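You operate a simulated robot arm through the tools that you are given. There is no shell and no other tool. Be economical: measure what you need, move in short steps, check, and stop when the job is done.

You are at the controls of a simulated robot arm. One attempt, no reset.

Task
Put things in order on the top of the folding table. At the end: the beige salt mill is on the teal coaster; the blue glass stands where the beige salt mill stood; the brown juice bottle stands where the blue glass stood; the cleaner jug stands where the brown juice bottle stood; whatever was shut is shut again. Leave all else as you found it, and nothing knocked over.

Only the result counts: the job must be done as asked and must still hold three seconds after the hand-in. Knocking over, shifting, dropping, spilling or breaking anything else fails it.

Robot
A 6-joint arm with a two-finger parallel gripper, fixed in place. Base frame: the origin is at the foot of the arm, x ahead of it, y to its left, z up; the work surface is at about z = 0. Readings come in mm, degrees, newtons and seconds.
With the tool pointing down near the work surface it reaches from about 180 to 460 mm from the base axis. Its first joint turns from -70.0 to 70.0 degrees. Payload 1.9 kg.
Tool frame: the origin (TCP) lies between the finger pads and is the grasp point; the fingertips stand 23 mm ahead of it; z points along the fingers, y is the line along which they close. The gripper opens to 94 mm. The fingers are 38 mm wide and 10 mm thick; the gripper's body (54 by 96 mm) begins 39 mm behind the TCP.
Orientation is that of the tool frame in the base frame, as a unit quaternion [x, y, z, w]. With the fingers straight down and closing along the base's y, the tool's x points along the base's -x, its y along +y and its z along -z.

Tools
- The arm moves only by the tool arm_command. Its argument "increments" is a list of rows, each an object of numbers (a shift or turn left out is 0, a gripper value left out holds the last): "ax", "ay", "az": the turn, a rotation vector about the base's x, y, z in units of 4 degrees (1.0 is 4 degrees); "tx", "ty", "tz": the shift along the base's x, y, z in units of 30 mm (1.0 is 30 mm); "grip": the opening, from 0 (shut) to 1 (fully open). In form: [{"ax": .., "ay": .., "az": .., "tx": .., "ty": .., "tz": .., "grip": ..}, ...]. A call has 1 to 8 rows; each row shifts and turns the commanded pose from where the row before left it. A call with a number of a shift or a turn outside -1 to 1 is refused whole. A row lasts 0.2 s, in which the tool goes at most 50 mm and 8.6 degrees; a call with a longer step from one row to the next is refused whole, and so is a gripper value outside its range. Where a pose cannot be reached the arm comes as near as it can. A force on the tool above 40 N (or 10 N above the force at the start of the call, whichever is more), or a blocked arm, ends the call early, and 0.2 s more pass. The fingers move at their own pace (about 108 mm/s each) and stop on an object; they squeeze with about 38 N. The grip force told is the motor's: it shows also when the fingers shut on nothing. Time passes only in rows, and 0.2 s behind the last, so rows that do not move let the fingers close. The reply holds the time, the measured pose of the TCP, the force on the tool along the base axes, the opening and the grip force, in the units named above and with some noise.
- Cameras (640 x 400 px; columns grow to the right, rows downward): "scene" is fixed at [55.9, 305, 437.8]; the picture's right is [-0.83, -0.56, 0.00], its down [-0.30, 0.44, -0.85] and it looks along [0.48, -0.70, -0.53] (base axes); focal length 214 px, centre (320, 200). "wrist" rides on the gripper at [-39, 0, -44] in the tool frame; the picture's right is [0.00, -1.00, 0.00], its down [0.97, 0.00, -0.24] and it looks along [0.24, 0.00, 0.97] (tool axes); focal length 218 px, centre (320, 200). There is no depth. A picture from a camera that has moved, and an enlarged one, comes with that camera's place and axes in the base frame and with its lens. The place of the scene camera against the robot may be out by one fixed shift of up to 18 mm in any direction.
- snapshot(camera): a new picture of that camera. The clock stands still meanwhile.
- inspect(camera, box): a new picture of the part [left, top, right, bottom] of that camera's present view, enlarged. The clock stands still meanwhile.
- sign_off(): hands the job in; it is judged then, once.

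Work in short steps. Places have to be worked out from the pictures, the camera data and where the tool is seen: move nearer, look again, correct. Check each grasp and each placing, and mend what went wrong. You have 120 turns and 76 pictures in all, those below and enlarged ones among them. Open the gripper and draw the arm clear of the work before you hand the job in, unless the task says otherwise; then end with one line.

The tools are called as a command line: name --argument value ..., lists and objects as JSON in quotes. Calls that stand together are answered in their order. arm_command: Moves the arm, as the interface text tells. Its arguments: {"type":"object","properties":{"increments":{"type":"array","items":{"type":"object","properties":{"ax":{"type":"number"},"ay":{"type":"number"},"az":{"type":"number"},"tx":{"type":"number"},"ty":{"type":"number"},"tz":{"type":"number"},"grip":{"type":"number"}}}}},"required":["increments"]} The other tools are called the same way: snapshot (camera) takes a picture; inspect (camera, box) takes an enlarged picture of a part of a camera's view; sign_off () hands the job in.

At the start:

```text
t: 0.0
tool_pos: [296.8, -158.4, 331.8]
tcp_rot: [0.0, 1.0, -0.001, 0.001]
contact_force: [-0.1, 0.9, -0.1]
grip_width: 94.1
grip_force: 0.1
```

scene: 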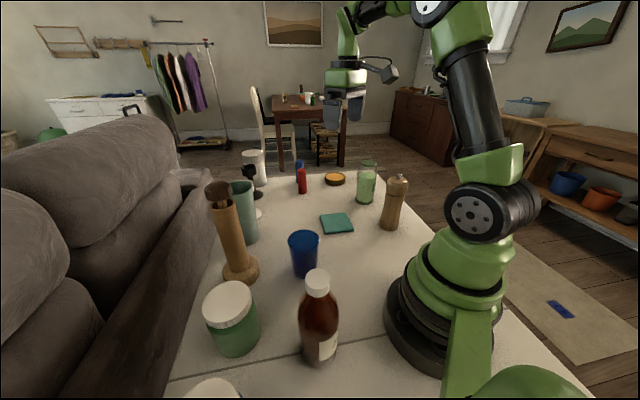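
wrist: 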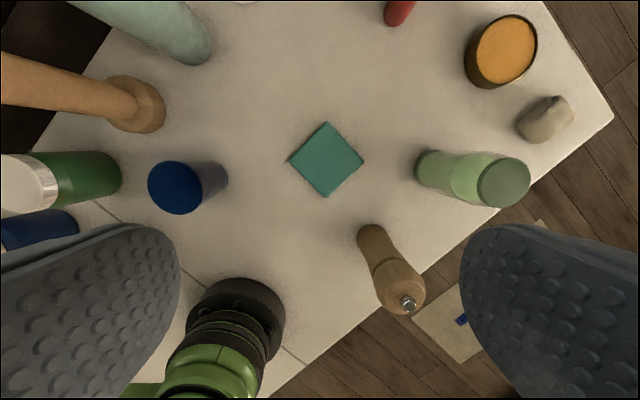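

I'll look closely at the scene to identify the objects before moving.

inspect --camera "scene" --box '[200, 140, 420, 278]'

inspect --camera "scene" --box '[160, 250, 400, 400]'

```text
2.90 times, centred on (310, 209) of scene
camera zoom: at [55.9, 305.0, 437.8], right [-0.83, -0.56, 0.0], down [-0.3, 0.44, -0.85], along [0.48, -0.7, -0.53], focal length 622 px, centre (349, 174)
```

zoom: 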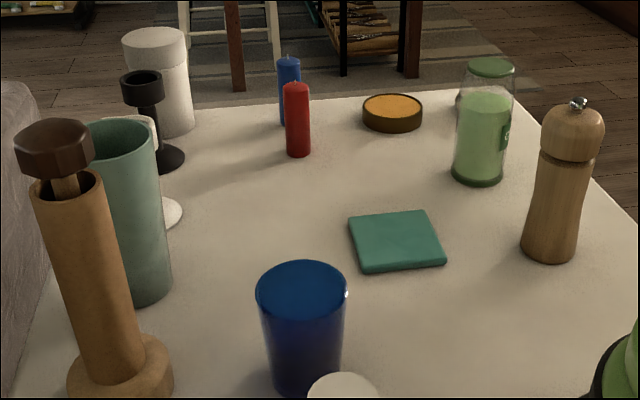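

```text
2.67 times, centred on (280, 325) of scene
camera zoom: at [55.9, 305.0, 437.8], right [-0.83, -0.56, 0.0], down [-0.3, 0.44, -0.85], along [0.48, -0.7, -0.53], focal length 572 px, centre (427, -133)
```

zoom: 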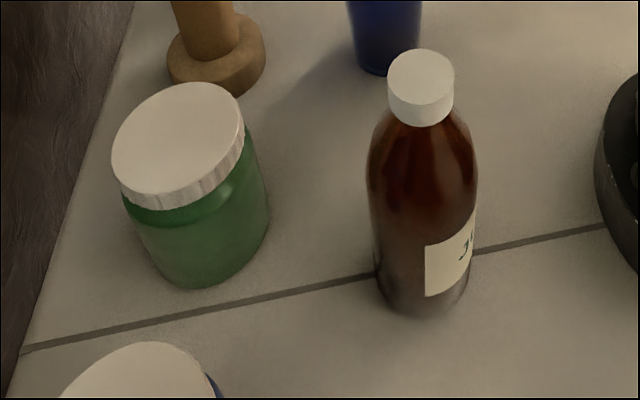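

The mill with the metal knob stands near (177,-255), the coaster near (313,-170), the blue glass near (279,33) and the bottle near (164,154). The blue object with the white lid is probably the cleaner jug, around y=290. I'll swing left, staying high, to look from above.

arm_command --increments '[{"ty": 1, "tz": 0.3, "grip": 1}, {"ty": 1, "tz": 0.3}, {"ty": 1}, {"ty": 1}, {"ty": 1}, {"ty": 1}, {"ty": 1}, {"ty": 1}]'

snapshot --camera "wrist"

```text
t: 1.8
tool_pos: [296.8, 82.5, 349.0]
tcp_rot: [0.001, 1.0, -0.001, 0.001]
contact_force: [0.4, -0.4, 0.0]
grip_width: 94.1
grip_force: 0.1
```

```text
71 pictures are left
camera wrist: at [334.6, 83.0, 392.9], right [0.0, -1.0, 0.0], down [-0.97, 0.0, 0.24], along [-0.24, 0.0, -0.97], focal length 218 px, centre (320, 200)
```

wrist: 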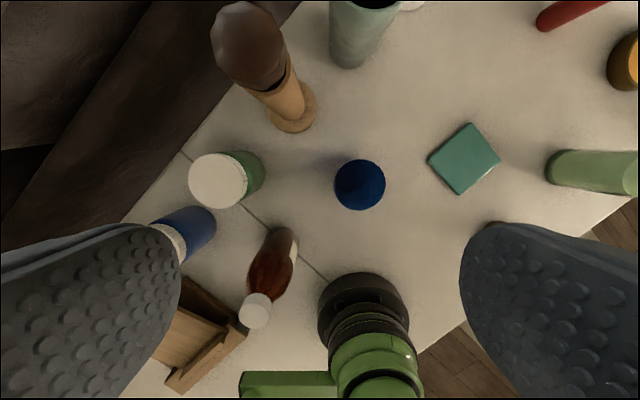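

The glass and bottle are visible, along with a wooden box at the lower left. I'll move further left and back to see that end of the table.

arm_command --increments '[{"ty": 1, "tx": -0.6}, {"ty": 1, "tx": -0.6}, {"ty": 1, "tx": -0.6}, {"ty": 1, "tx": -0.6}, {"ty": 0.5, "tx": -0.6}]'

snapshot --camera "wrist"

```text
t: 3.0
tool_pos: [206.1, 217.5, 349.2]
tcp_rot: [0.001, 1.0, -0.001, 0.001]
contact_force: [-0.4, 0.0, -0.4]
grip_width: 93.8
grip_force: 0.1
```

```text
70 pictures are left
camera wrist: at [244.1, 216.9, 391.7], right [0.0, -1.0, 0.0], down [-0.97, 0.0, 0.24], along [-0.24, 0.0, -0.97], focal length 218 px, centre (320, 200)
```

wrist: 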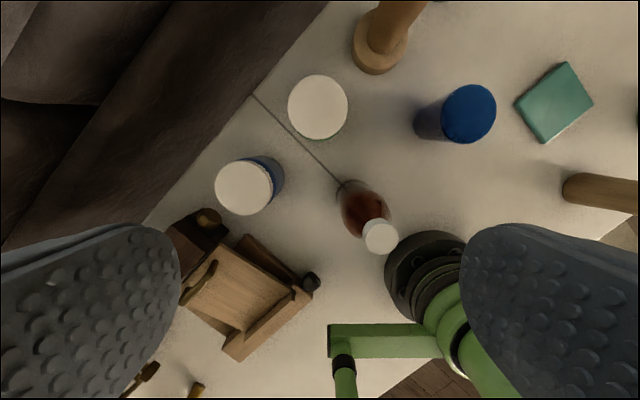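

Several candidates for the cleaner jug are in view, so I'll enlarge this part of the picture.

inspect --camera "wrist" --box '[120, 60, 420, 250]'

inspect --camera "wrist" --box '[100, 190, 420, 400]'

```text
2.11 times, centred on (270, 155) of wrist
camera zoom: at [244.1, 216.9, 391.7], right [0.0, -1.0, 0.0], down [-0.97, 0.0, 0.24], along [-0.24, 0.0, -0.97], focal length 460 px, centre (425, 295)
```

zoom: 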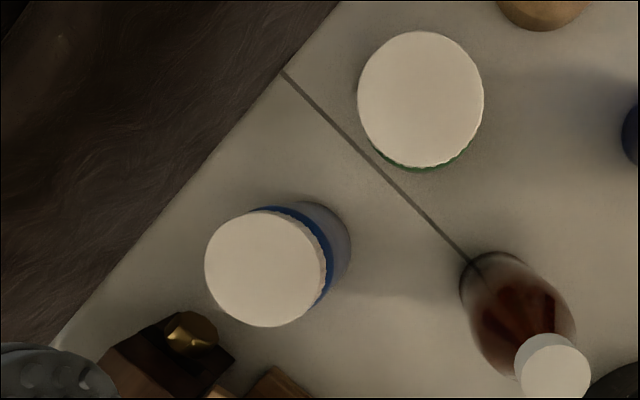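

```text
1.90 times, centred on (260, 295) of wrist
camera zoom: at [244.1, 216.9, 391.7], right [0.0, -1.0, 0.0], down [-0.97, 0.0, 0.24], along [-0.24, 0.0, -0.97], focal length 416 px, centre (434, 19)
```

zoom: 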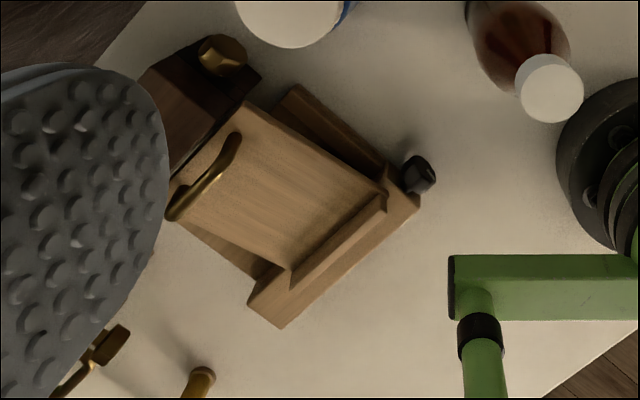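

There is a wooden box with a brass handle near the back-left corner, and it may be holding something. I'll tilt the wrist camera towards that corner.

arm_command --increments '[{"ay": 1, "ax": 0.5}, {"ay": 1, "ax": 0.5}, {"ay": 1, "ax": 0.5}, {"ay": 1, "ax": 0.5}, {"ay": 1, "ax": 0.5}, {"ay": 1, "ax": 0.5}, {"ay": 1, "ax": 0.5}]'

snapshot --camera "wrist"

```text
t: 4.6
tool_pos: [207.0, 215.8, 349.6]
tcp_rot: [0.0, 0.963, 0.12, -0.241]
contact_force: [-0.2, -0.4, 0.1]
grip_width: 93.9
grip_force: 0.0
```

```text
67 pictures are left
camera wrist: at [261.5, 208.5, 368.2], right [-0.06, -0.97, -0.23], down [-0.75, -0.11, 0.66], along [-0.66, 0.21, -0.72], focal length 218 px, centre (320, 200)
```

wrist: 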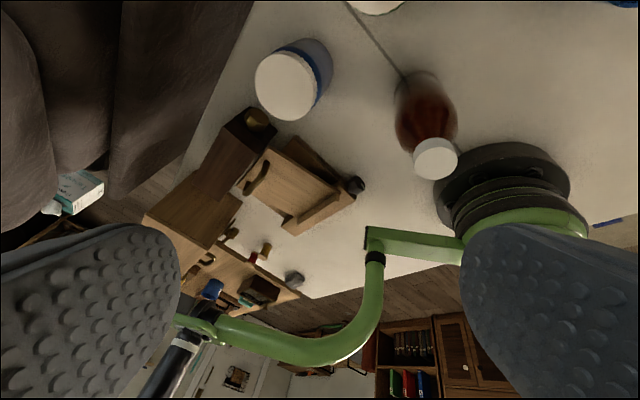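

Something is standing on a shelf to the left, so I'll enlarge that area.

inspect --camera "wrist" --box '[140, 90, 400, 320]'

snapshot --camera "scene"

```text
1.74 times, centred on (270, 205) of wrist
camera zoom: at [261.5, 208.5, 368.2], right [-0.06, -0.97, -0.23], down [-0.75, -0.11, 0.66], along [-0.66, 0.21, -0.72], focal length 380 px, centre (407, 191)
```

zoom: 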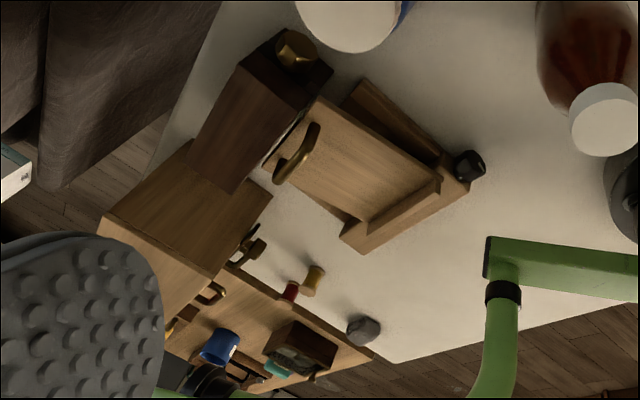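

```text
65 pictures are left
```

scene: 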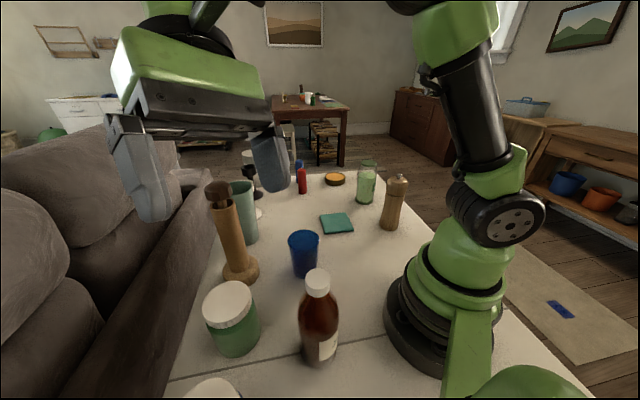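

The green see-through container beside the mill has some lettering on it. I'll enlarge that and the far end of the table.

inspect --camera "scene" --box '[345, 150, 415, 240]'

inspect --camera "scene" --box '[190, 260, 270, 400]'

```text
4.44 times, centred on (380, 195) of scene
camera zoom: at [55.9, 305.0, 437.8], right [-0.83, -0.56, 0.0], down [-0.3, 0.44, -0.85], along [0.48, -0.7, -0.53], focal length 953 px, centre (53, 222)
```

zoom: 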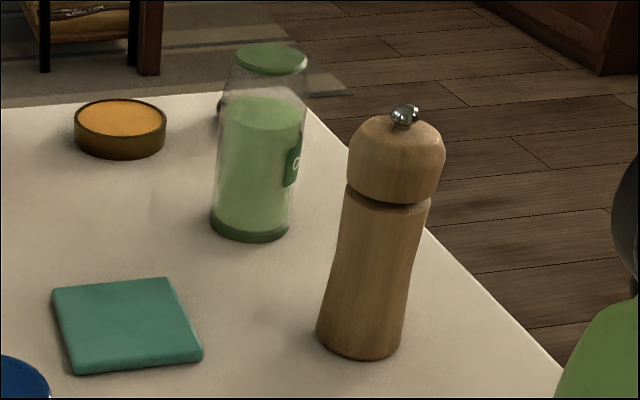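

```text
2.86 times, centred on (230, 330) of scene
camera zoom: at [55.9, 305.0, 437.8], right [-0.83, -0.56, 0.0], down [-0.3, 0.44, -0.85], along [0.48, -0.7, -0.53], focal length 613 px, centre (577, -171)
```

zoom: 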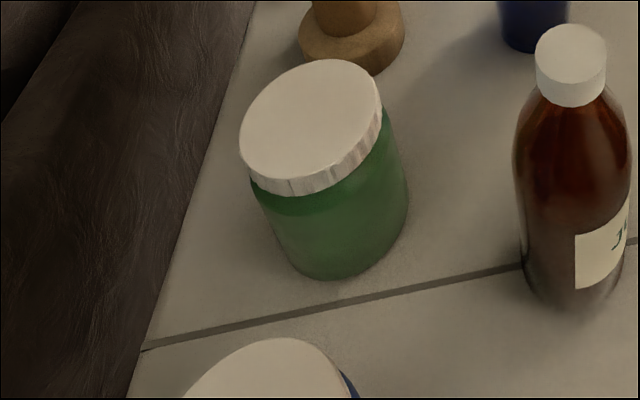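

The jar with green liquid has a label starting with "C" on the side facing the robot. I'll level the tool and go over there to read it.

arm_command --increments '[{"ay": -1, "ax": -0.5, "tx": 0.5, "ty": -1}, {"ay": -1, "ax": -0.5, "tx": 0.5, "ty": -1}, {"ay": -1, "ax": -0.5, "tx": 0.5, "ty": -1}, {"ay": -1, "ax": -0.5, "tx": 0.5, "ty": -1}, {"ay": -1, "ax": -0.5, "ty": -1}, {"ay": -1, "ax": -0.5, "ty": -1}, {"ay": -1, "ax": -0.5, "ty": -1}, {"ty": -1}]'

snapshot --camera "wrist"

arm_command --increments '[{"tx": -0.5, "ty": -1}, {"tx": -0.5, "ty": -1}, {"tx": -0.3, "ty": -1}, {"tx": -0.2, "ty": -1}, {"ty": -1}, {"ty": -1}, {"ty": -1}]'

snapshot --camera "wrist"

```text
t: 6.4
tool_pos: [267.3, -22.6, 350.1]
tcp_rot: [0.001, 1.0, -0.001, 0.001]
contact_force: [0.6, 0.4, -0.2]
grip_width: 94.1
grip_force: 0.1
```

```text
62 pictures are left
camera wrist: at [305.7, -24.0, 393.3], right [0.0, -1.0, 0.0], down [-0.97, 0.0, 0.24], along [-0.24, 0.0, -0.97], focal length 218 px, centre (320, 200)
```

wrist: 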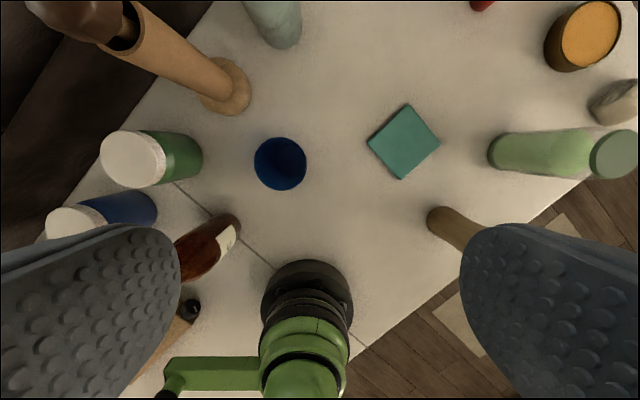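

```text
t: 8.0
tool_pos: [220.4, -236.3, 350.3]
tcp_rot: [0.0, 1.0, -0.002, 0.001]
contact_force: [-0.5, -0.2, 0.2]
grip_width: 93.8
grip_force: 0.1
```

```text
61 pictures are left
camera wrist: at [259.0, -235.8, 393.4], right [0.0, -1.0, 0.0], down [-0.97, 0.0, 0.24], along [-0.24, 0.0, -0.97], focal length 218 px, centre (320, 200)
```

wrist: 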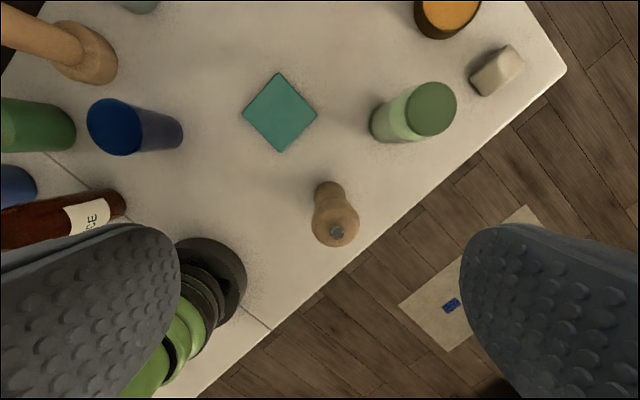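

The bottle's label reads "JUICE". The mill's base is near (180,-252) and it's about 180 mm tall. I'll move above it and check alignment.

arm_command --increments '[{"tx": -0.67, "ty": -0.27, "tz": -0.5}, {"tx": -0.67, "ty": -0.27, "tz": -0.5}, {"tz": -1}]'

snapshot --camera "wrist"

snapshot --camera "scene"

```text
t: 8.8
tool_pos: [181.6, -250.7, 291.3]
tcp_rot: [0.001, 1.0, -0.001, 0.001]
contact_force: [-0.5, -0.1, 0.6]
grip_width: 93.7
grip_force: 0.1
```

```text
60 pictures are left
camera wrist: at [218.8, -250.4, 333.6], right [0.0, -1.0, 0.0], down [-0.97, 0.0, 0.24], along [-0.24, 0.0, -0.97], focal length 218 px, centre (320, 200)
```

wrist: 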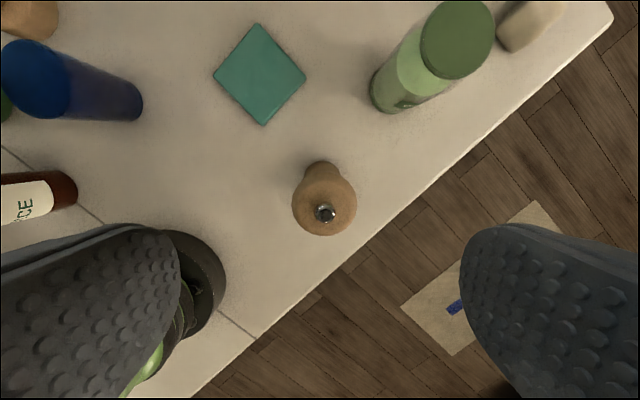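

```text
59 pictures are left
```

scene: 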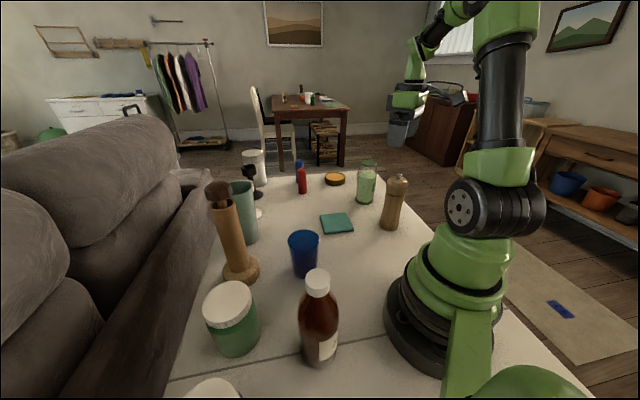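

The mill's head is about 57 mm across and centred near (171,-253.5), with the knob top near z≈185. I'll shift slightly and descend to z≈155, then check before closing.

arm_command --increments '[{"tx": -0.35, "ty": -0.1, "tz": -0.8}, {"tz": -1}, {"tz": -1}, {"tz": -0.8}]'

snapshot --camera "wrist"

inspect --camera "scene" --box '[320, 110, 460, 250]'

```text
t: 9.8
tool_pos: [170.7, -253.0, 180.1]
tcp_rot: [0.0, 1.0, -0.002, 0.001]
contact_force: [-0.3, -0.7, 0.4]
grip_width: 93.9
grip_force: 0.0
```

```text
58 pictures are left
camera wrist: at [209.1, -253.2, 223.2], right [0.0, -1.0, 0.0], down [-0.97, 0.0, 0.24], along [-0.24, 0.0, -0.97], focal length 218 px, centre (320, 200)
```

wrist: 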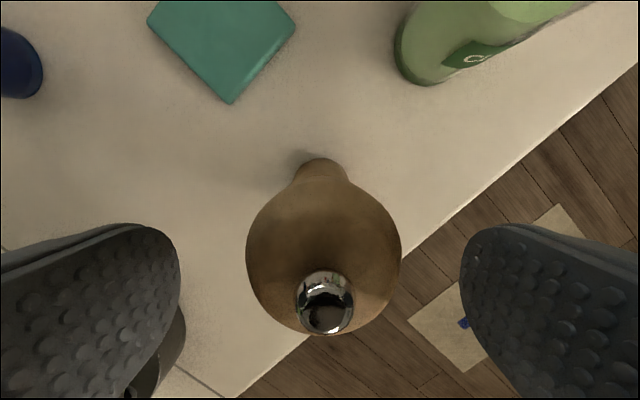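

```text
2.86 times, centred on (390, 180) of scene
camera zoom: at [55.9, 305.0, 437.8], right [-0.83, -0.56, 0.0], down [-0.3, 0.44, -0.85], along [0.48, -0.7, -0.53], focal length 613 px, centre (120, 257)
```

zoom: 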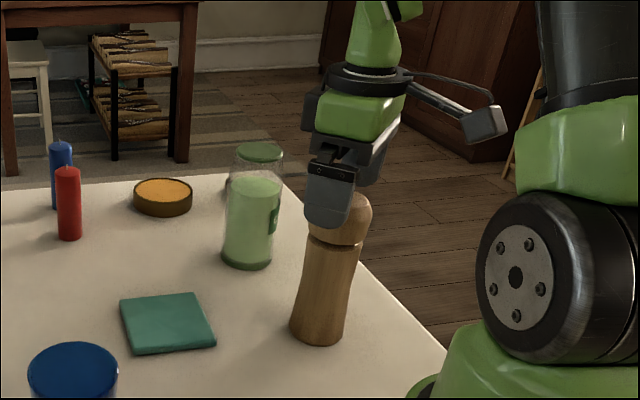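

The mill axis is at about (170,-254.5), with the knob near z=175–182. I'll lower to z≈153 and close.

arm_command --increments '[{"ty": -0.05, "tz": -0.45}, {"tz": -0.45}, {"grip": 0}, {"grip": 0}, {"grip": 0}]'

snapshot --camera "wrist"

```text
t: 11.0
tool_pos: [171.0, -254.7, 154.2]
tcp_rot: [0.002, 1.0, -0.001, 0.001]
contact_force: [-0.4, -0.1, 0.3]
grip_width: 55.1
grip_force: 38.4
```

```text
56 pictures are left
camera wrist: at [208.3, -255.0, 197.5], right [0.0, -1.0, 0.0], down [-0.97, 0.0, 0.24], along [-0.24, 0.0, -0.97], focal length 218 px, centre (320, 200)
```

wrist: 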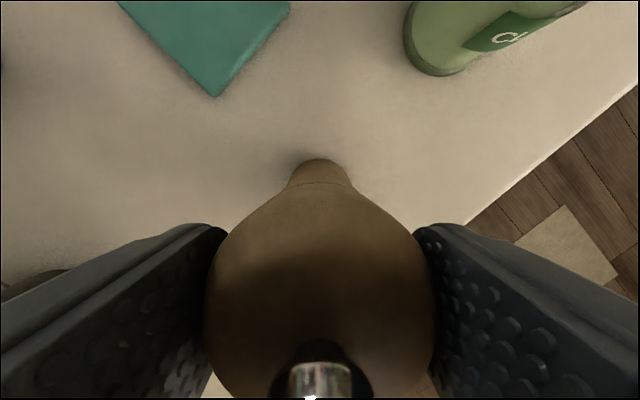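

The label reads "CL…", so the green jug is the cleaner jug. The mill is gripped at 55 mm and originally stood at (170.5,-254.5). I'll lift and carry it towards the coaster at (313.5,-170).

arm_command --increments '[{"tz": 0.6}, {"tz": 0.9}, {"tx": 0.95, "ty": 0.565}, {"tx": 0.95, "ty": 0.565}, {"tx": 0.95, "ty": 0.565}, {"tx": 0.95, "ty": 0.565}, {"tx": 0.95, "ty": 0.565}, {"tx": 0}]'

inspect --camera "scene" --box '[270, 110, 430, 250]'

snapshot --camera "wrist"

```text
t: 12.8
tool_pos: [313.9, -169.6, 197.5]
tcp_rot: [0.0, 1.0, 0.0, 0.001]
contact_force: [-0.1, 0.0, -2.1]
grip_width: 55.2
grip_force: 38.1
```

```text
2.86 times, centred on (350, 180) of scene
camera zoom: at [55.9, 305.0, 437.8], right [-0.83, -0.56, 0.0], down [-0.3, 0.44, -0.85], along [0.48, -0.7, -0.53], focal length 613 px, centre (234, 257)
```

zoom: 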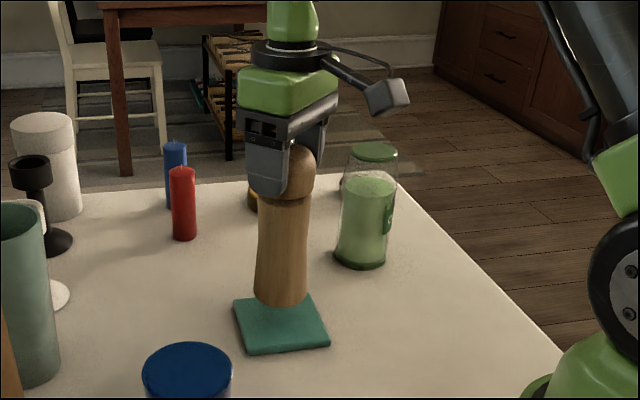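

```text
54 pictures are left
camera wrist: at [351.4, -169.2, 241.2], right [0.0, -1.0, 0.0], down [-0.97, 0.0, 0.24], along [-0.24, 0.0, -0.97], focal length 218 px, centre (320, 200)
```

wrist: 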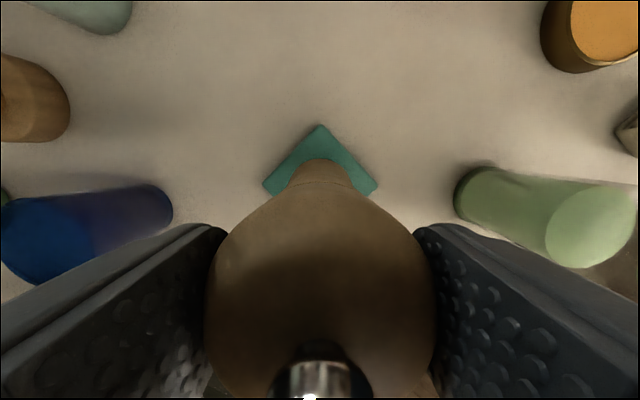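

The mill is centred over the coaster to within about 3 mm. I'll lower in small steps until contact.

arm_command --increments '[{"tx": -0.07, "tz": -0.5}, {"tz": -0.45}, {"tz": -0.1}, {"tx": 0}]'

inspect --camera "scene" --box '[290, 140, 410, 250]'

```text
t: 13.8
tool_pos: [311.5, -169.2, 168.9]
tcp_rot: [0.001, 1.0, -0.001, 0.001]
contact_force: [1.0, -0.1, -3.1]
grip_width: 54.7
grip_force: 37.9
```

```text
3.64 times, centred on (350, 195) of scene
camera zoom: at [55.9, 305.0, 437.8], right [-0.83, -0.56, 0.0], down [-0.3, 0.44, -0.85], along [0.48, -0.7, -0.53], focal length 780 px, centre (211, 218)
```

zoom: 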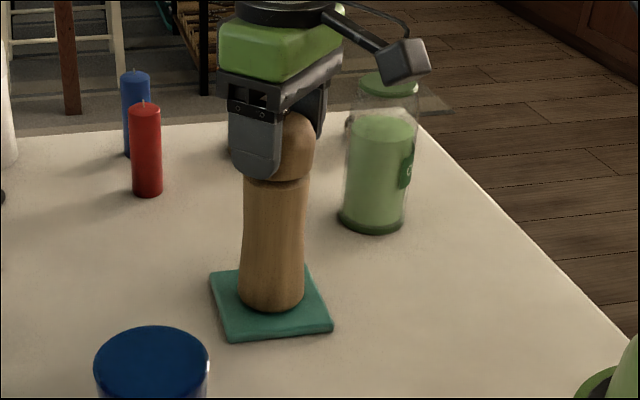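

The mill is close to the coaster, so I'll continue down in 1.5 mm steps.

arm_command --increments '[{"tz": -0.05}, {"tz": -0.05}, {"tz": -0.05}, {"tz": 0}]'

arm_command --increments '[{"tz": -0.05}, {"tz": 0}]'

```text
t: 14.8
tool_pos: [312.0, -169.4, 164.9]
tcp_rot: [0.001, 1.0, -0.001, 0.002]
contact_force: [-3.8, 3.2, 30.6]
grip_width: 55.0
grip_force: 38.4
```

```text
t: 15.4
tool_pos: [312.1, -170.3, 163.1]
tcp_rot: [-0.001, 1.0, -0.002, 0.003]
contact_force: [2.4, 1.0, 37.2]
grip_width: 54.8
grip_force: 38.2
```

Contact came at z≈165. I'll ease up slightly, open and withdraw straight up.

arm_command --increments '[{"tz": 0.07}, {"grip": 1}, {"grip": 1}, {"grip": 1}, {"tz": 0.5}, {"tz": 1}, {"tz": 1}, {"tz": 1}]'

inspect --camera "scene" --box '[290, 140, 410, 250]'

snapshot --camera "wrist"

```text
t: 17.2
tool_pos: [313.4, -172.0, 270.6]
tcp_rot: [0.001, 1.0, -0.001, 0.0]
contact_force: [0.2, 0.4, -0.6]
grip_width: 93.8
grip_force: 0.1
```

```text
3.64 times, centred on (350, 195) of scene
camera zoom: at [55.9, 305.0, 437.8], right [-0.83, -0.56, 0.0], down [-0.3, 0.44, -0.85], along [0.48, -0.7, -0.53], focal length 780 px, centre (211, 218)
```

zoom: 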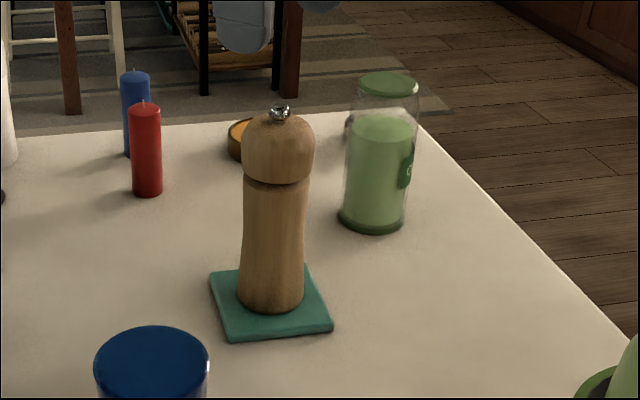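

```text
51 pictures are left
camera wrist: at [349.8, -170.4, 313.5], right [0.0, -1.0, 0.0], down [-0.97, 0.0, 0.24], along [-0.24, 0.0, -0.97], focal length 218 px, centre (320, 200)
```

wrist: 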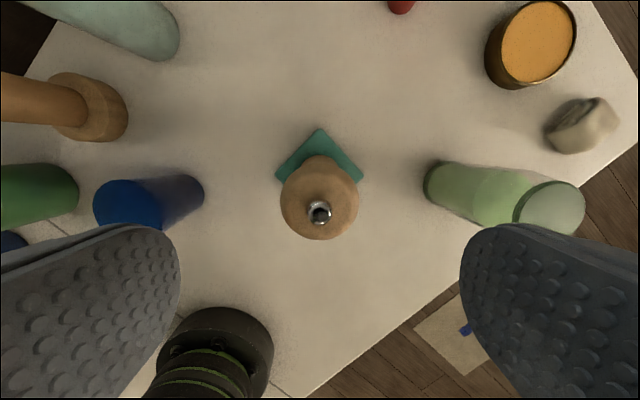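

The mill stands on the coaster. Next I'll move above the blue glass near (283,29).

arm_command --increments '[{"ty": 1, "tx": -0.15}, {"ty": 1, "tx": -0.15}, {"ty": 1, "tx": -0.15}, {"ty": 1, "tx": -0.15}, {"ty": 1, "tx": -0.15}, {"ty": 1, "tx": -0.15}, {"ty": 0.7, "tx": -0.1}, {"tz": -0.8}]'

snapshot --camera "wrist"

```text
t: 19.0
tool_pos: [281.4, 32.5, 245.3]
tcp_rot: [0.001, 1.0, -0.001, 0.001]
contact_force: [-1.0, 0.0, 1.0]
grip_width: 94.3
grip_force: 0.0
```

```text
50 pictures are left
camera wrist: at [318.3, 31.1, 289.9], right [0.0, -1.0, 0.0], down [-0.97, 0.0, 0.24], along [-0.24, 0.0, -0.97], focal length 218 px, centre (320, 200)
```

wrist: 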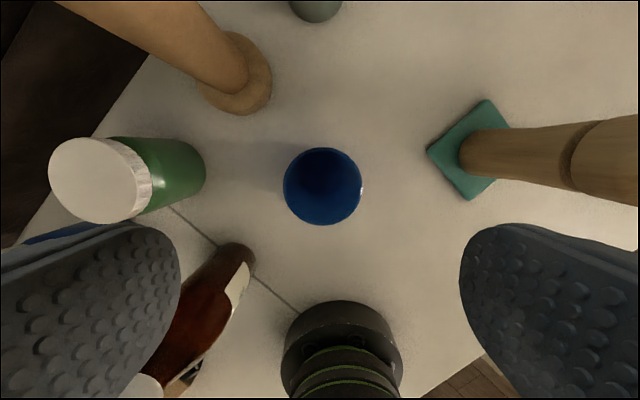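

The rim centre triangulates to (284,29) at height ≈101 mm with a diameter of ≈69 mm. I'll descend to z≈76 and close.

arm_command --increments '[{"tx": 0.09, "ty": -0.1, "tz": -0.7}, {"tz": -1}, {"tz": -1}, {"tz": -1}, {"tz": -1}, {"tz": -0.9}]'

snapshot --camera "wrist"

```text
t: 20.4
tool_pos: [281.3, 27.8, 79.0]
tcp_rot: [0.001, 1.0, -0.001, 0.001]
contact_force: [-0.2, -0.8, 0.1]
grip_width: 94.1
grip_force: 0.0
```

```text
49 pictures are left
camera wrist: at [320.6, 27.5, 121.7], right [0.0, -1.0, 0.0], down [-0.97, 0.0, 0.24], along [-0.24, 0.0, -0.97], focal length 218 px, centre (320, 200)
```

wrist: 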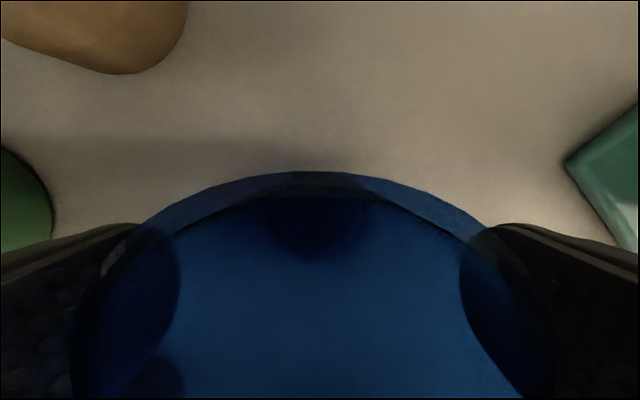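

The glass sits between the fingers, so I'll close and check the readings.

arm_command --increments '[{"tz": -0.1, "grip": 0.9}, {"grip": 0}, {"grip": 0}, {"grip": 0}]'

```text
t: 21.4
tool_pos: [282.8, 27.6, 74.8]
tcp_rot: [0.001, 1.0, -0.001, 0.001]
contact_force: [0.0, -0.1, 2.7]
grip_width: 70.1
grip_force: 38.4
```

The glass is gripped at 70 mm. I'll lift it 50 mm and carry it to the mill's old spot.

arm_command --increments '[{"tz": 0.7}, {"tz": 1}, {"tx": -0.378, "ty": -0.941}, {"tx": -0.378, "ty": -0.941}, {"tx": -0.378, "ty": -0.941}, {"tx": -0.378, "ty": -0.941}, {"tx": -0.378, "ty": -0.941}]'

arm_command --increments '[{"tx": -0.378, "ty": -0.941}, {"tx": -0.378, "ty": -0.941}, {"tx": -0.378, "ty": -0.941}, {"tx": -0.378, "ty": -0.941}, {"tx": -0.378, "ty": -0.941}, {"tz": -0.5}]'

snapshot --camera "wrist"

snapshot --camera "scene"

```text
t: 23.0
tool_pos: [226.3, -114.4, 125.4]
tcp_rot: [0.0, 1.0, 0.0, 0.0]
contact_force: [0.4, -0.8, -2.6]
grip_width: 70.0
grip_force: 37.4
```

```text
t: 24.4
tool_pos: [170.5, -254.9, 110.5]
tcp_rot: [-0.001, 1.0, -0.001, 0.0]
contact_force: [-1.1, 0.7, -2.2]
grip_width: 70.0
grip_force: 37.6
```

```text
48 pictures are left
camera wrist: at [208.6, -254.8, 153.4], right [0.0, -1.0, 0.0], down [-0.97, 0.0, 0.24], along [-0.24, 0.0, -0.97], focal length 218 px, centre (320, 200)
```

wrist: 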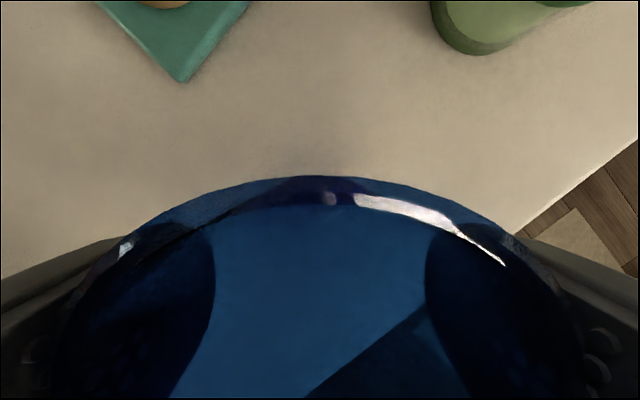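

```text
47 pictures are left
```

scene: 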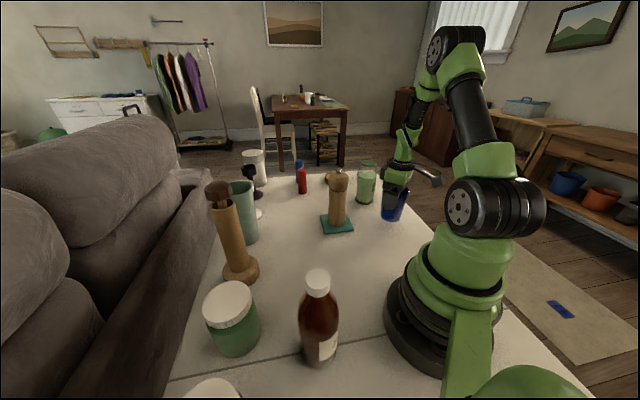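

The glass is over the target, so I'll lower to contact (expected z≈75).

arm_command --increments '[{"tx": -0.02, "tz": -0.6}, {"tz": -0.5}, {"tz": 0}]'

arm_command --increments '[{"tz": -0.05}, {"tz": -0.04}, {"tz": 0}]'

```text
t: 25.2
tool_pos: [170.2, -253.3, 76.2]
tcp_rot: [0.001, 1.0, -0.001, 0.001]
contact_force: [0.1, -0.7, -1.4]
grip_width: 70.0
grip_force: 38.0
```

```text
t: 26.0
tool_pos: [171.0, -255.7, 75.0]
tcp_rot: [0.001, 1.0, -0.002, 0.002]
contact_force: [1.4, 5.8, 29.2]
grip_width: 69.7
grip_force: 37.8
```

The glass is in contact with the table. I'll ease up, open and rise.

arm_command --increments '[{"tz": 0.05}, {"grip": 1}, {"grip": 1}, {"tz": 0.5}, {"tz": 1}, {"tz": 1}, {"tz": 1}, {"tz": 1}]'

snapshot --camera "wrist"

```text
t: 27.8
tool_pos: [170.7, -255.0, 210.9]
tcp_rot: [0.001, 1.0, 0.0, 0.002]
contact_force: [-0.1, -0.1, -1.3]
grip_width: 93.9
grip_force: 0.0
```

```text
46 pictures are left
camera wrist: at [208.0, -254.7, 254.1], right [0.0, -1.0, 0.0], down [-0.97, 0.0, 0.24], along [-0.24, 0.0, -0.97], focal length 218 px, centre (320, 200)
```

wrist: 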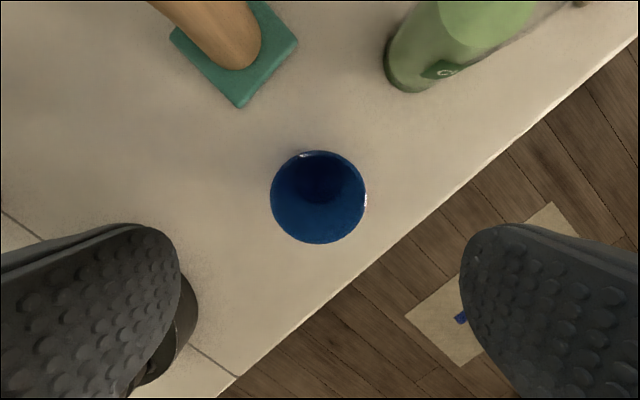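

The glass stands at (172,-255). I'll look at the bottle's profile and move towards it, keeping high.

inspect --camera "scene" --box '[270, 255, 370, 375]'

arm_command --increments '[{"tz": 1, "tx": 0.5}, {"tz": 0.9, "tx": 0.6, "ty": 0.7}, {"ty": 1, "tx": 0.6}, {"ty": 1, "tx": 0.6}, {"ty": 1, "tx": 0.3}, {"ty": 1, "tx": 0.3}, {"ty": 1, "tx": 0.2}, {"ty": 1}]'

arm_command --increments '[{"ty": 1}, {"ty": 1, "tx": -0.2}, {"ty": 1, "tx": -0.3}, {"ty": 1, "tx": -0.3}, {"ty": 1, "tx": -0.4}, {"ty": 1, "tx": -0.5}, {"ty": 0.9, "tx": -0.4}]'

snapshot --camera "wrist"

```text
3.33 times, centred on (320, 315) of scene
camera zoom: at [55.9, 305.0, 437.8], right [-0.83, -0.56, 0.0], down [-0.3, 0.44, -0.85], along [0.48, -0.7, -0.53], focal length 715 px, centre (320, -183)
```

zoom: 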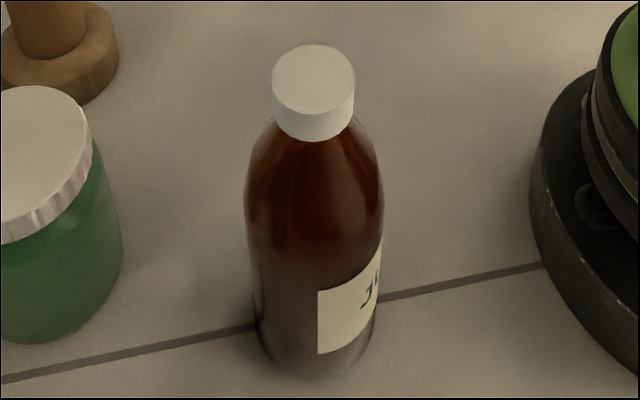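

```text
t: 29.6
tool_pos: [264.0, -52.5, 267.3]
tcp_rot: [0.001, 1.0, 0.0, 0.001]
contact_force: [0.4, -0.2, -0.1]
grip_width: 94.3
grip_force: 0.0
```

```text
t: 31.2
tool_pos: [199.5, 155.3, 267.9]
tcp_rot: [0.0, 1.0, -0.001, 0.001]
contact_force: [1.0, 0.0, 0.2]
grip_width: 94.0
grip_force: 0.0
```

```text
44 pictures are left
camera wrist: at [238.0, 154.1, 311.7], right [0.0, -1.0, 0.0], down [-0.97, 0.0, 0.24], along [-0.24, 0.0, -0.97], focal length 218 px, centre (320, 200)
```

wrist: 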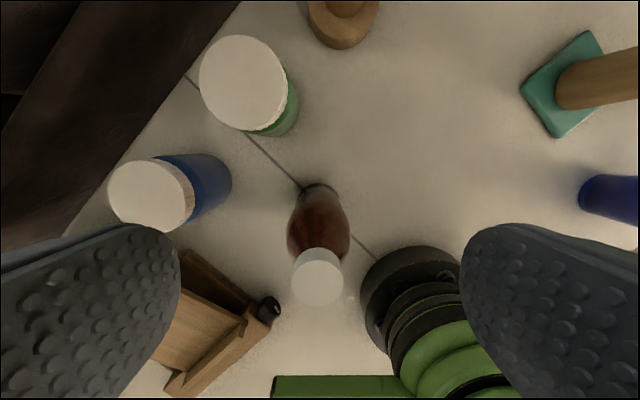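

Bottle axis is about (152,154.5) with the cap top near z≈186. I'll move over it at z≈225 to triangulate again.

arm_command --increments '[{"tx": -0.8, "tz": -0.3}, {"tx": -0.78, "tz": -0.5}, {"tz": -0.6}]'

snapshot --camera "wrist"

inspect --camera "scene" --box '[240, 190, 400, 370]'

```text
t: 32.0
tool_pos: [153.9, 154.2, 224.1]
tcp_rot: [0.0, 1.0, -0.001, 0.0]
contact_force: [-0.5, -0.5, -0.5]
grip_width: 93.9
grip_force: 0.0
```

```text
43 pictures are left
camera wrist: at [191.7, 153.6, 267.8], right [0.0, -1.0, 0.0], down [-0.97, 0.0, 0.24], along [-0.24, 0.0, -0.97], focal length 218 px, centre (320, 200)
```

wrist: 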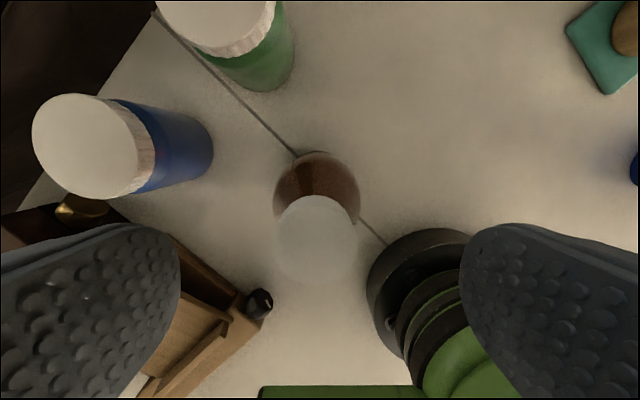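

```text
2.22 times, centred on (320, 280) of scene
camera zoom: at [55.9, 305.0, 437.8], right [-0.83, -0.56, 0.0], down [-0.3, 0.44, -0.85], along [0.48, -0.7, -0.53], focal length 477 px, centre (320, 22)
```

zoom: 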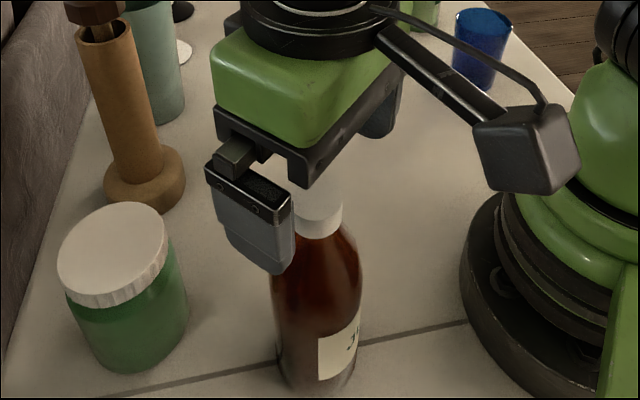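

The estimates agree on (153,154) with the cap top at z≈182±8. I'll descend to z≈192 and check the fingers against the cap from the side.

arm_command --increments '[{"tz": -0.6, "tx": -0.03}, {"tz": -0.5}, {"tz": 0}]'

inspect --camera "scene" --box '[270, 240, 370, 360]'

snapshot --camera "wrist"

```text
t: 32.8
tool_pos: [151.9, 154.0, 192.8]
tcp_rot: [0.0, 1.0, -0.001, 0.001]
contact_force: [-0.5, -0.3, -0.5]
grip_width: 94.1
grip_force: 0.1
```

```text
3.33 times, centred on (320, 300) of scene
camera zoom: at [55.9, 305.0, 437.8], right [-0.83, -0.56, 0.0], down [-0.3, 0.44, -0.85], along [0.48, -0.7, -0.53], focal length 715 px, centre (320, -133)
```

zoom: 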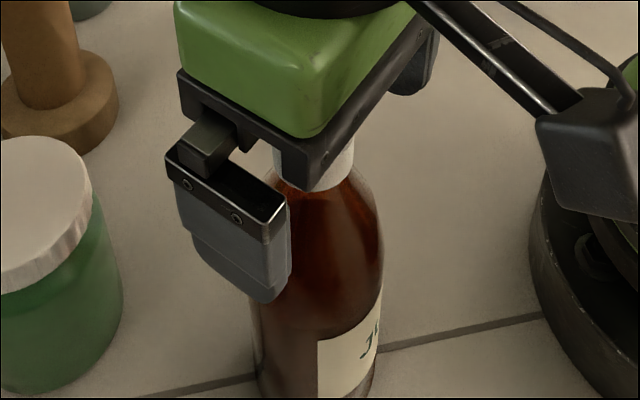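

```text
40 pictures are left
camera wrist: at [189.6, 153.3, 235.2], right [0.0, -1.0, 0.0], down [-0.97, 0.0, 0.24], along [-0.24, 0.0, -0.97], focal length 218 px, centre (320, 200)
```

wrist: 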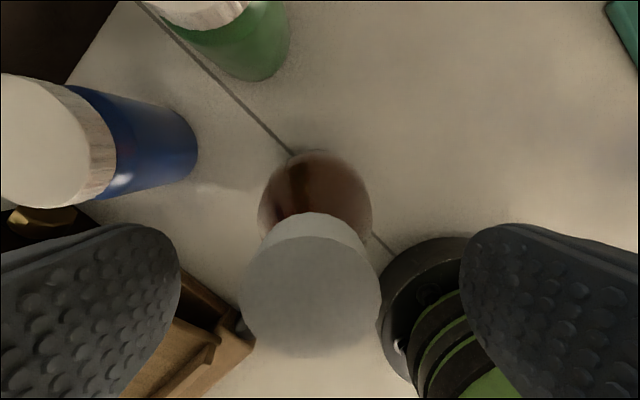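

The cap is about 34 mm wide with its top near z≈188, so at this height the tips span the cap. I'll nudge by (+3,+1,-2) mm and close.

arm_command --increments '[{"tx": 0.1, "ty": 0.04, "tz": -0.07}, {"grip": 0.4}, {"grip": 0}, {"grip": 0}, {"grip": 0}]'

snapshot --camera "wrist"

inspect --camera "scene" --box '[270, 240, 370, 360]'

```text
t: 34.0
tool_pos: [155.5, 153.7, 191.0]
tcp_rot: [0.001, 1.0, 0.0, 0.001]
contact_force: [-0.4, 0.9, 0.3]
grip_width: 32.2
grip_force: 38.4
```

```text
39 pictures are left
camera wrist: at [193.0, 154.5, 233.7], right [0.0, -1.0, 0.0], down [-0.97, 0.0, 0.24], along [-0.24, 0.0, -0.97], focal length 218 px, centre (320, 200)
```

wrist: 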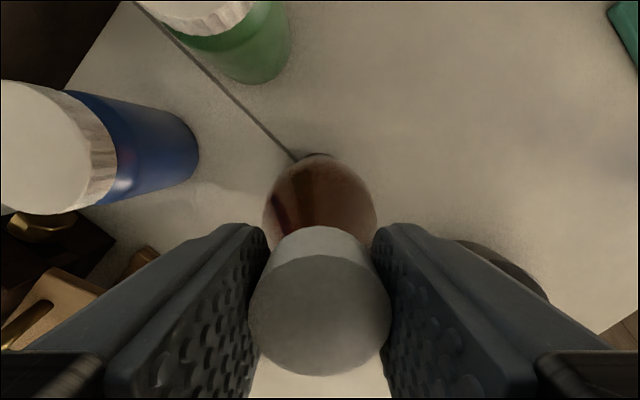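

```text
3.33 times, centred on (320, 300) of scene
camera zoom: at [55.9, 305.0, 437.8], right [-0.83, -0.56, 0.0], down [-0.3, 0.44, -0.85], along [0.48, -0.7, -0.53], focal length 715 px, centre (320, -133)
```

zoom: 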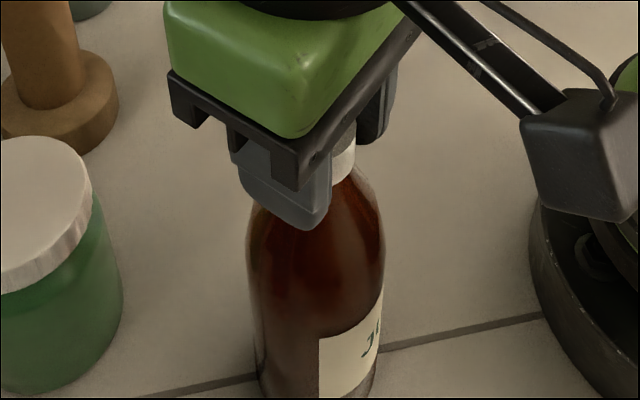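

The cap is gripped at 32 mm, and the bottle axis was at about (157,154.5). I'll test-lift it first.

arm_command --increments '[{"tz": 0.3}, {"tz": 0.5}, {"tz": 0.5}, {"tz": 0}]'

inspect --camera "scene" --box '[240, 190, 400, 370]'

```text
t: 35.0
tool_pos: [155.3, 154.3, 229.2]
tcp_rot: [0.001, 1.0, -0.001, 0.0]
contact_force: [1.1, 0.0, -4.9]
grip_width: 32.4
grip_force: 37.7
```

```text
2.22 times, centred on (320, 280) of scene
camera zoom: at [55.9, 305.0, 437.8], right [-0.83, -0.56, 0.0], down [-0.3, 0.44, -0.85], along [0.48, -0.7, -0.53], focal length 477 px, centre (320, 22)
```

zoom: 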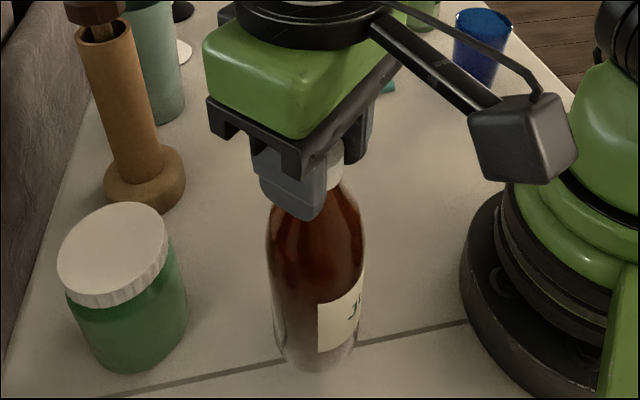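

The bottle is lifted and hanging straight. I'll carry it to the glass's old spot (284,29).

arm_command --increments '[{"tx": 0.53, "ty": -0.524}, {"tx": 0.53, "ty": -0.524}, {"tx": 0.53, "ty": -0.524}, {"tx": 0.53, "ty": -0.524}, {"tx": 0.53, "ty": -0.524}, {"tx": 0.53, "ty": -0.524}, {"tx": 0.53, "ty": -0.524}, {"tx": 0.53, "ty": -0.524}]'

arm_command --increments '[{"tz": -0.5}, {"tz": -0.5}, {"tz": -0.1}, {"tz": 0}]'

snapshot --camera "wrist"

inspect --camera "scene" --box '[240, 150, 400, 300]'

```text
t: 36.8
tool_pos: [281.7, 28.2, 230.7]
tcp_rot: [0.0, 1.0, -0.001, 0.001]
contact_force: [0.1, -0.9, -5.7]
grip_width: 32.0
grip_force: 38.6
```

```text
t: 37.8
tool_pos: [283.6, 29.9, 196.3]
tcp_rot: [0.001, 1.0, -0.001, 0.001]
contact_force: [1.0, -0.2, -6.1]
grip_width: 32.4
grip_force: 38.0
```

```text
36 pictures are left
camera wrist: at [320.7, 29.4, 239.7], right [0.0, -1.0, 0.0], down [-0.97, 0.0, 0.24], along [-0.24, 0.0, -0.97], focal length 218 px, centre (320, 200)
```

wrist: 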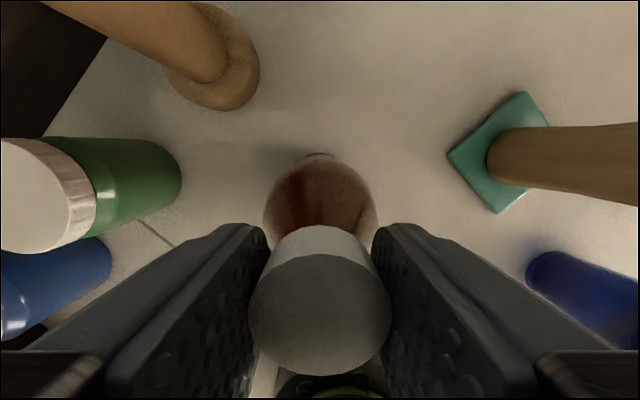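

```text
2.67 times, centred on (320, 225) of scene
camera zoom: at [55.9, 305.0, 437.8], right [-0.83, -0.56, 0.0], down [-0.3, 0.44, -0.85], along [0.48, -0.7, -0.53], focal length 572 px, centre (320, 133)
```

zoom: 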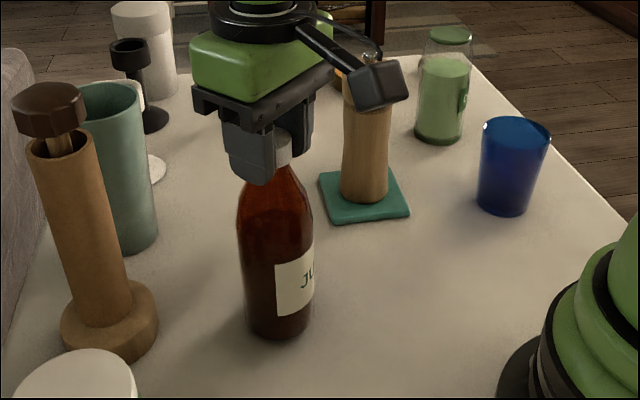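

Bottle is over the spot and about 5 mm up. I'll lower gently to contact.

arm_command --increments '[{"tz": -0.07}, {"tz": -0.05}, {"tz": -0.04}, {"tz": 0}]'

```text
t: 38.8
tool_pos: [283.5, 29.5, 192.3]
tcp_rot: [0.001, 1.0, -0.001, 0.0]
contact_force: [-0.3, -0.1, -5.4]
grip_width: 32.2
grip_force: 38.7
```

Still hanging, so I'll go a little further.

arm_command --increments '[{"tz": -0.04}, {"tz": -0.03}, {"tz": 0}]'

```text
t: 39.6
tool_pos: [282.7, 28.9, 191.0]
tcp_rot: [0.001, 1.0, -0.001, 0.001]
contact_force: [-7.9, -0.4, 22.9]
grip_width: 32.3
grip_force: 38.5
```

Contact is made. I'll ease up, open and rise straight up.

arm_command --increments '[{"tz": 0.04}, {"grip": 1}, {"grip": 1}, {"grip": 1}, {"tz": 0.5}, {"tz": 1}, {"tz": 1}]'

snapshot --camera "wrist"

snapshot --camera "scene"

```text
t: 41.2
tool_pos: [280.8, 29.3, 265.4]
tcp_rot: [0.001, 1.0, -0.001, 0.0]
contact_force: [-0.2, -0.2, 0.2]
grip_width: 94.1
grip_force: 0.1
```

```text
34 pictures are left
camera wrist: at [319.5, 28.8, 309.2], right [0.0, -1.0, 0.0], down [-0.97, 0.0, 0.24], along [-0.24, 0.0, -0.97], focal length 218 px, centre (320, 200)
```

wrist: 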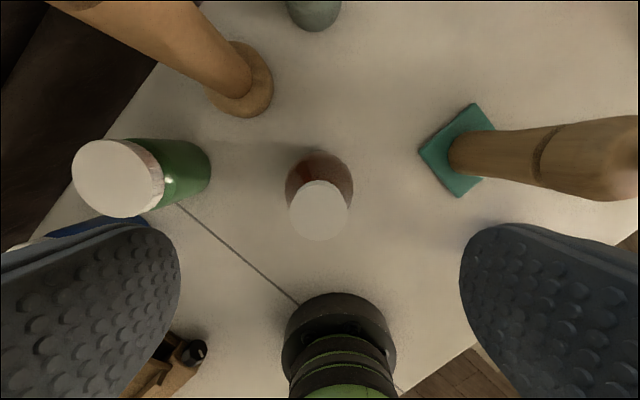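

```text
33 pictures are left
```

scene: 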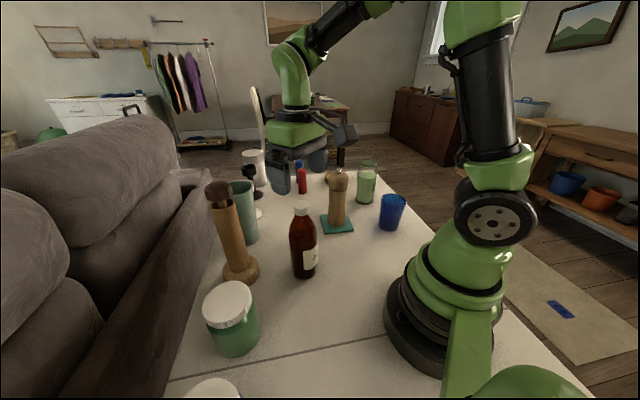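

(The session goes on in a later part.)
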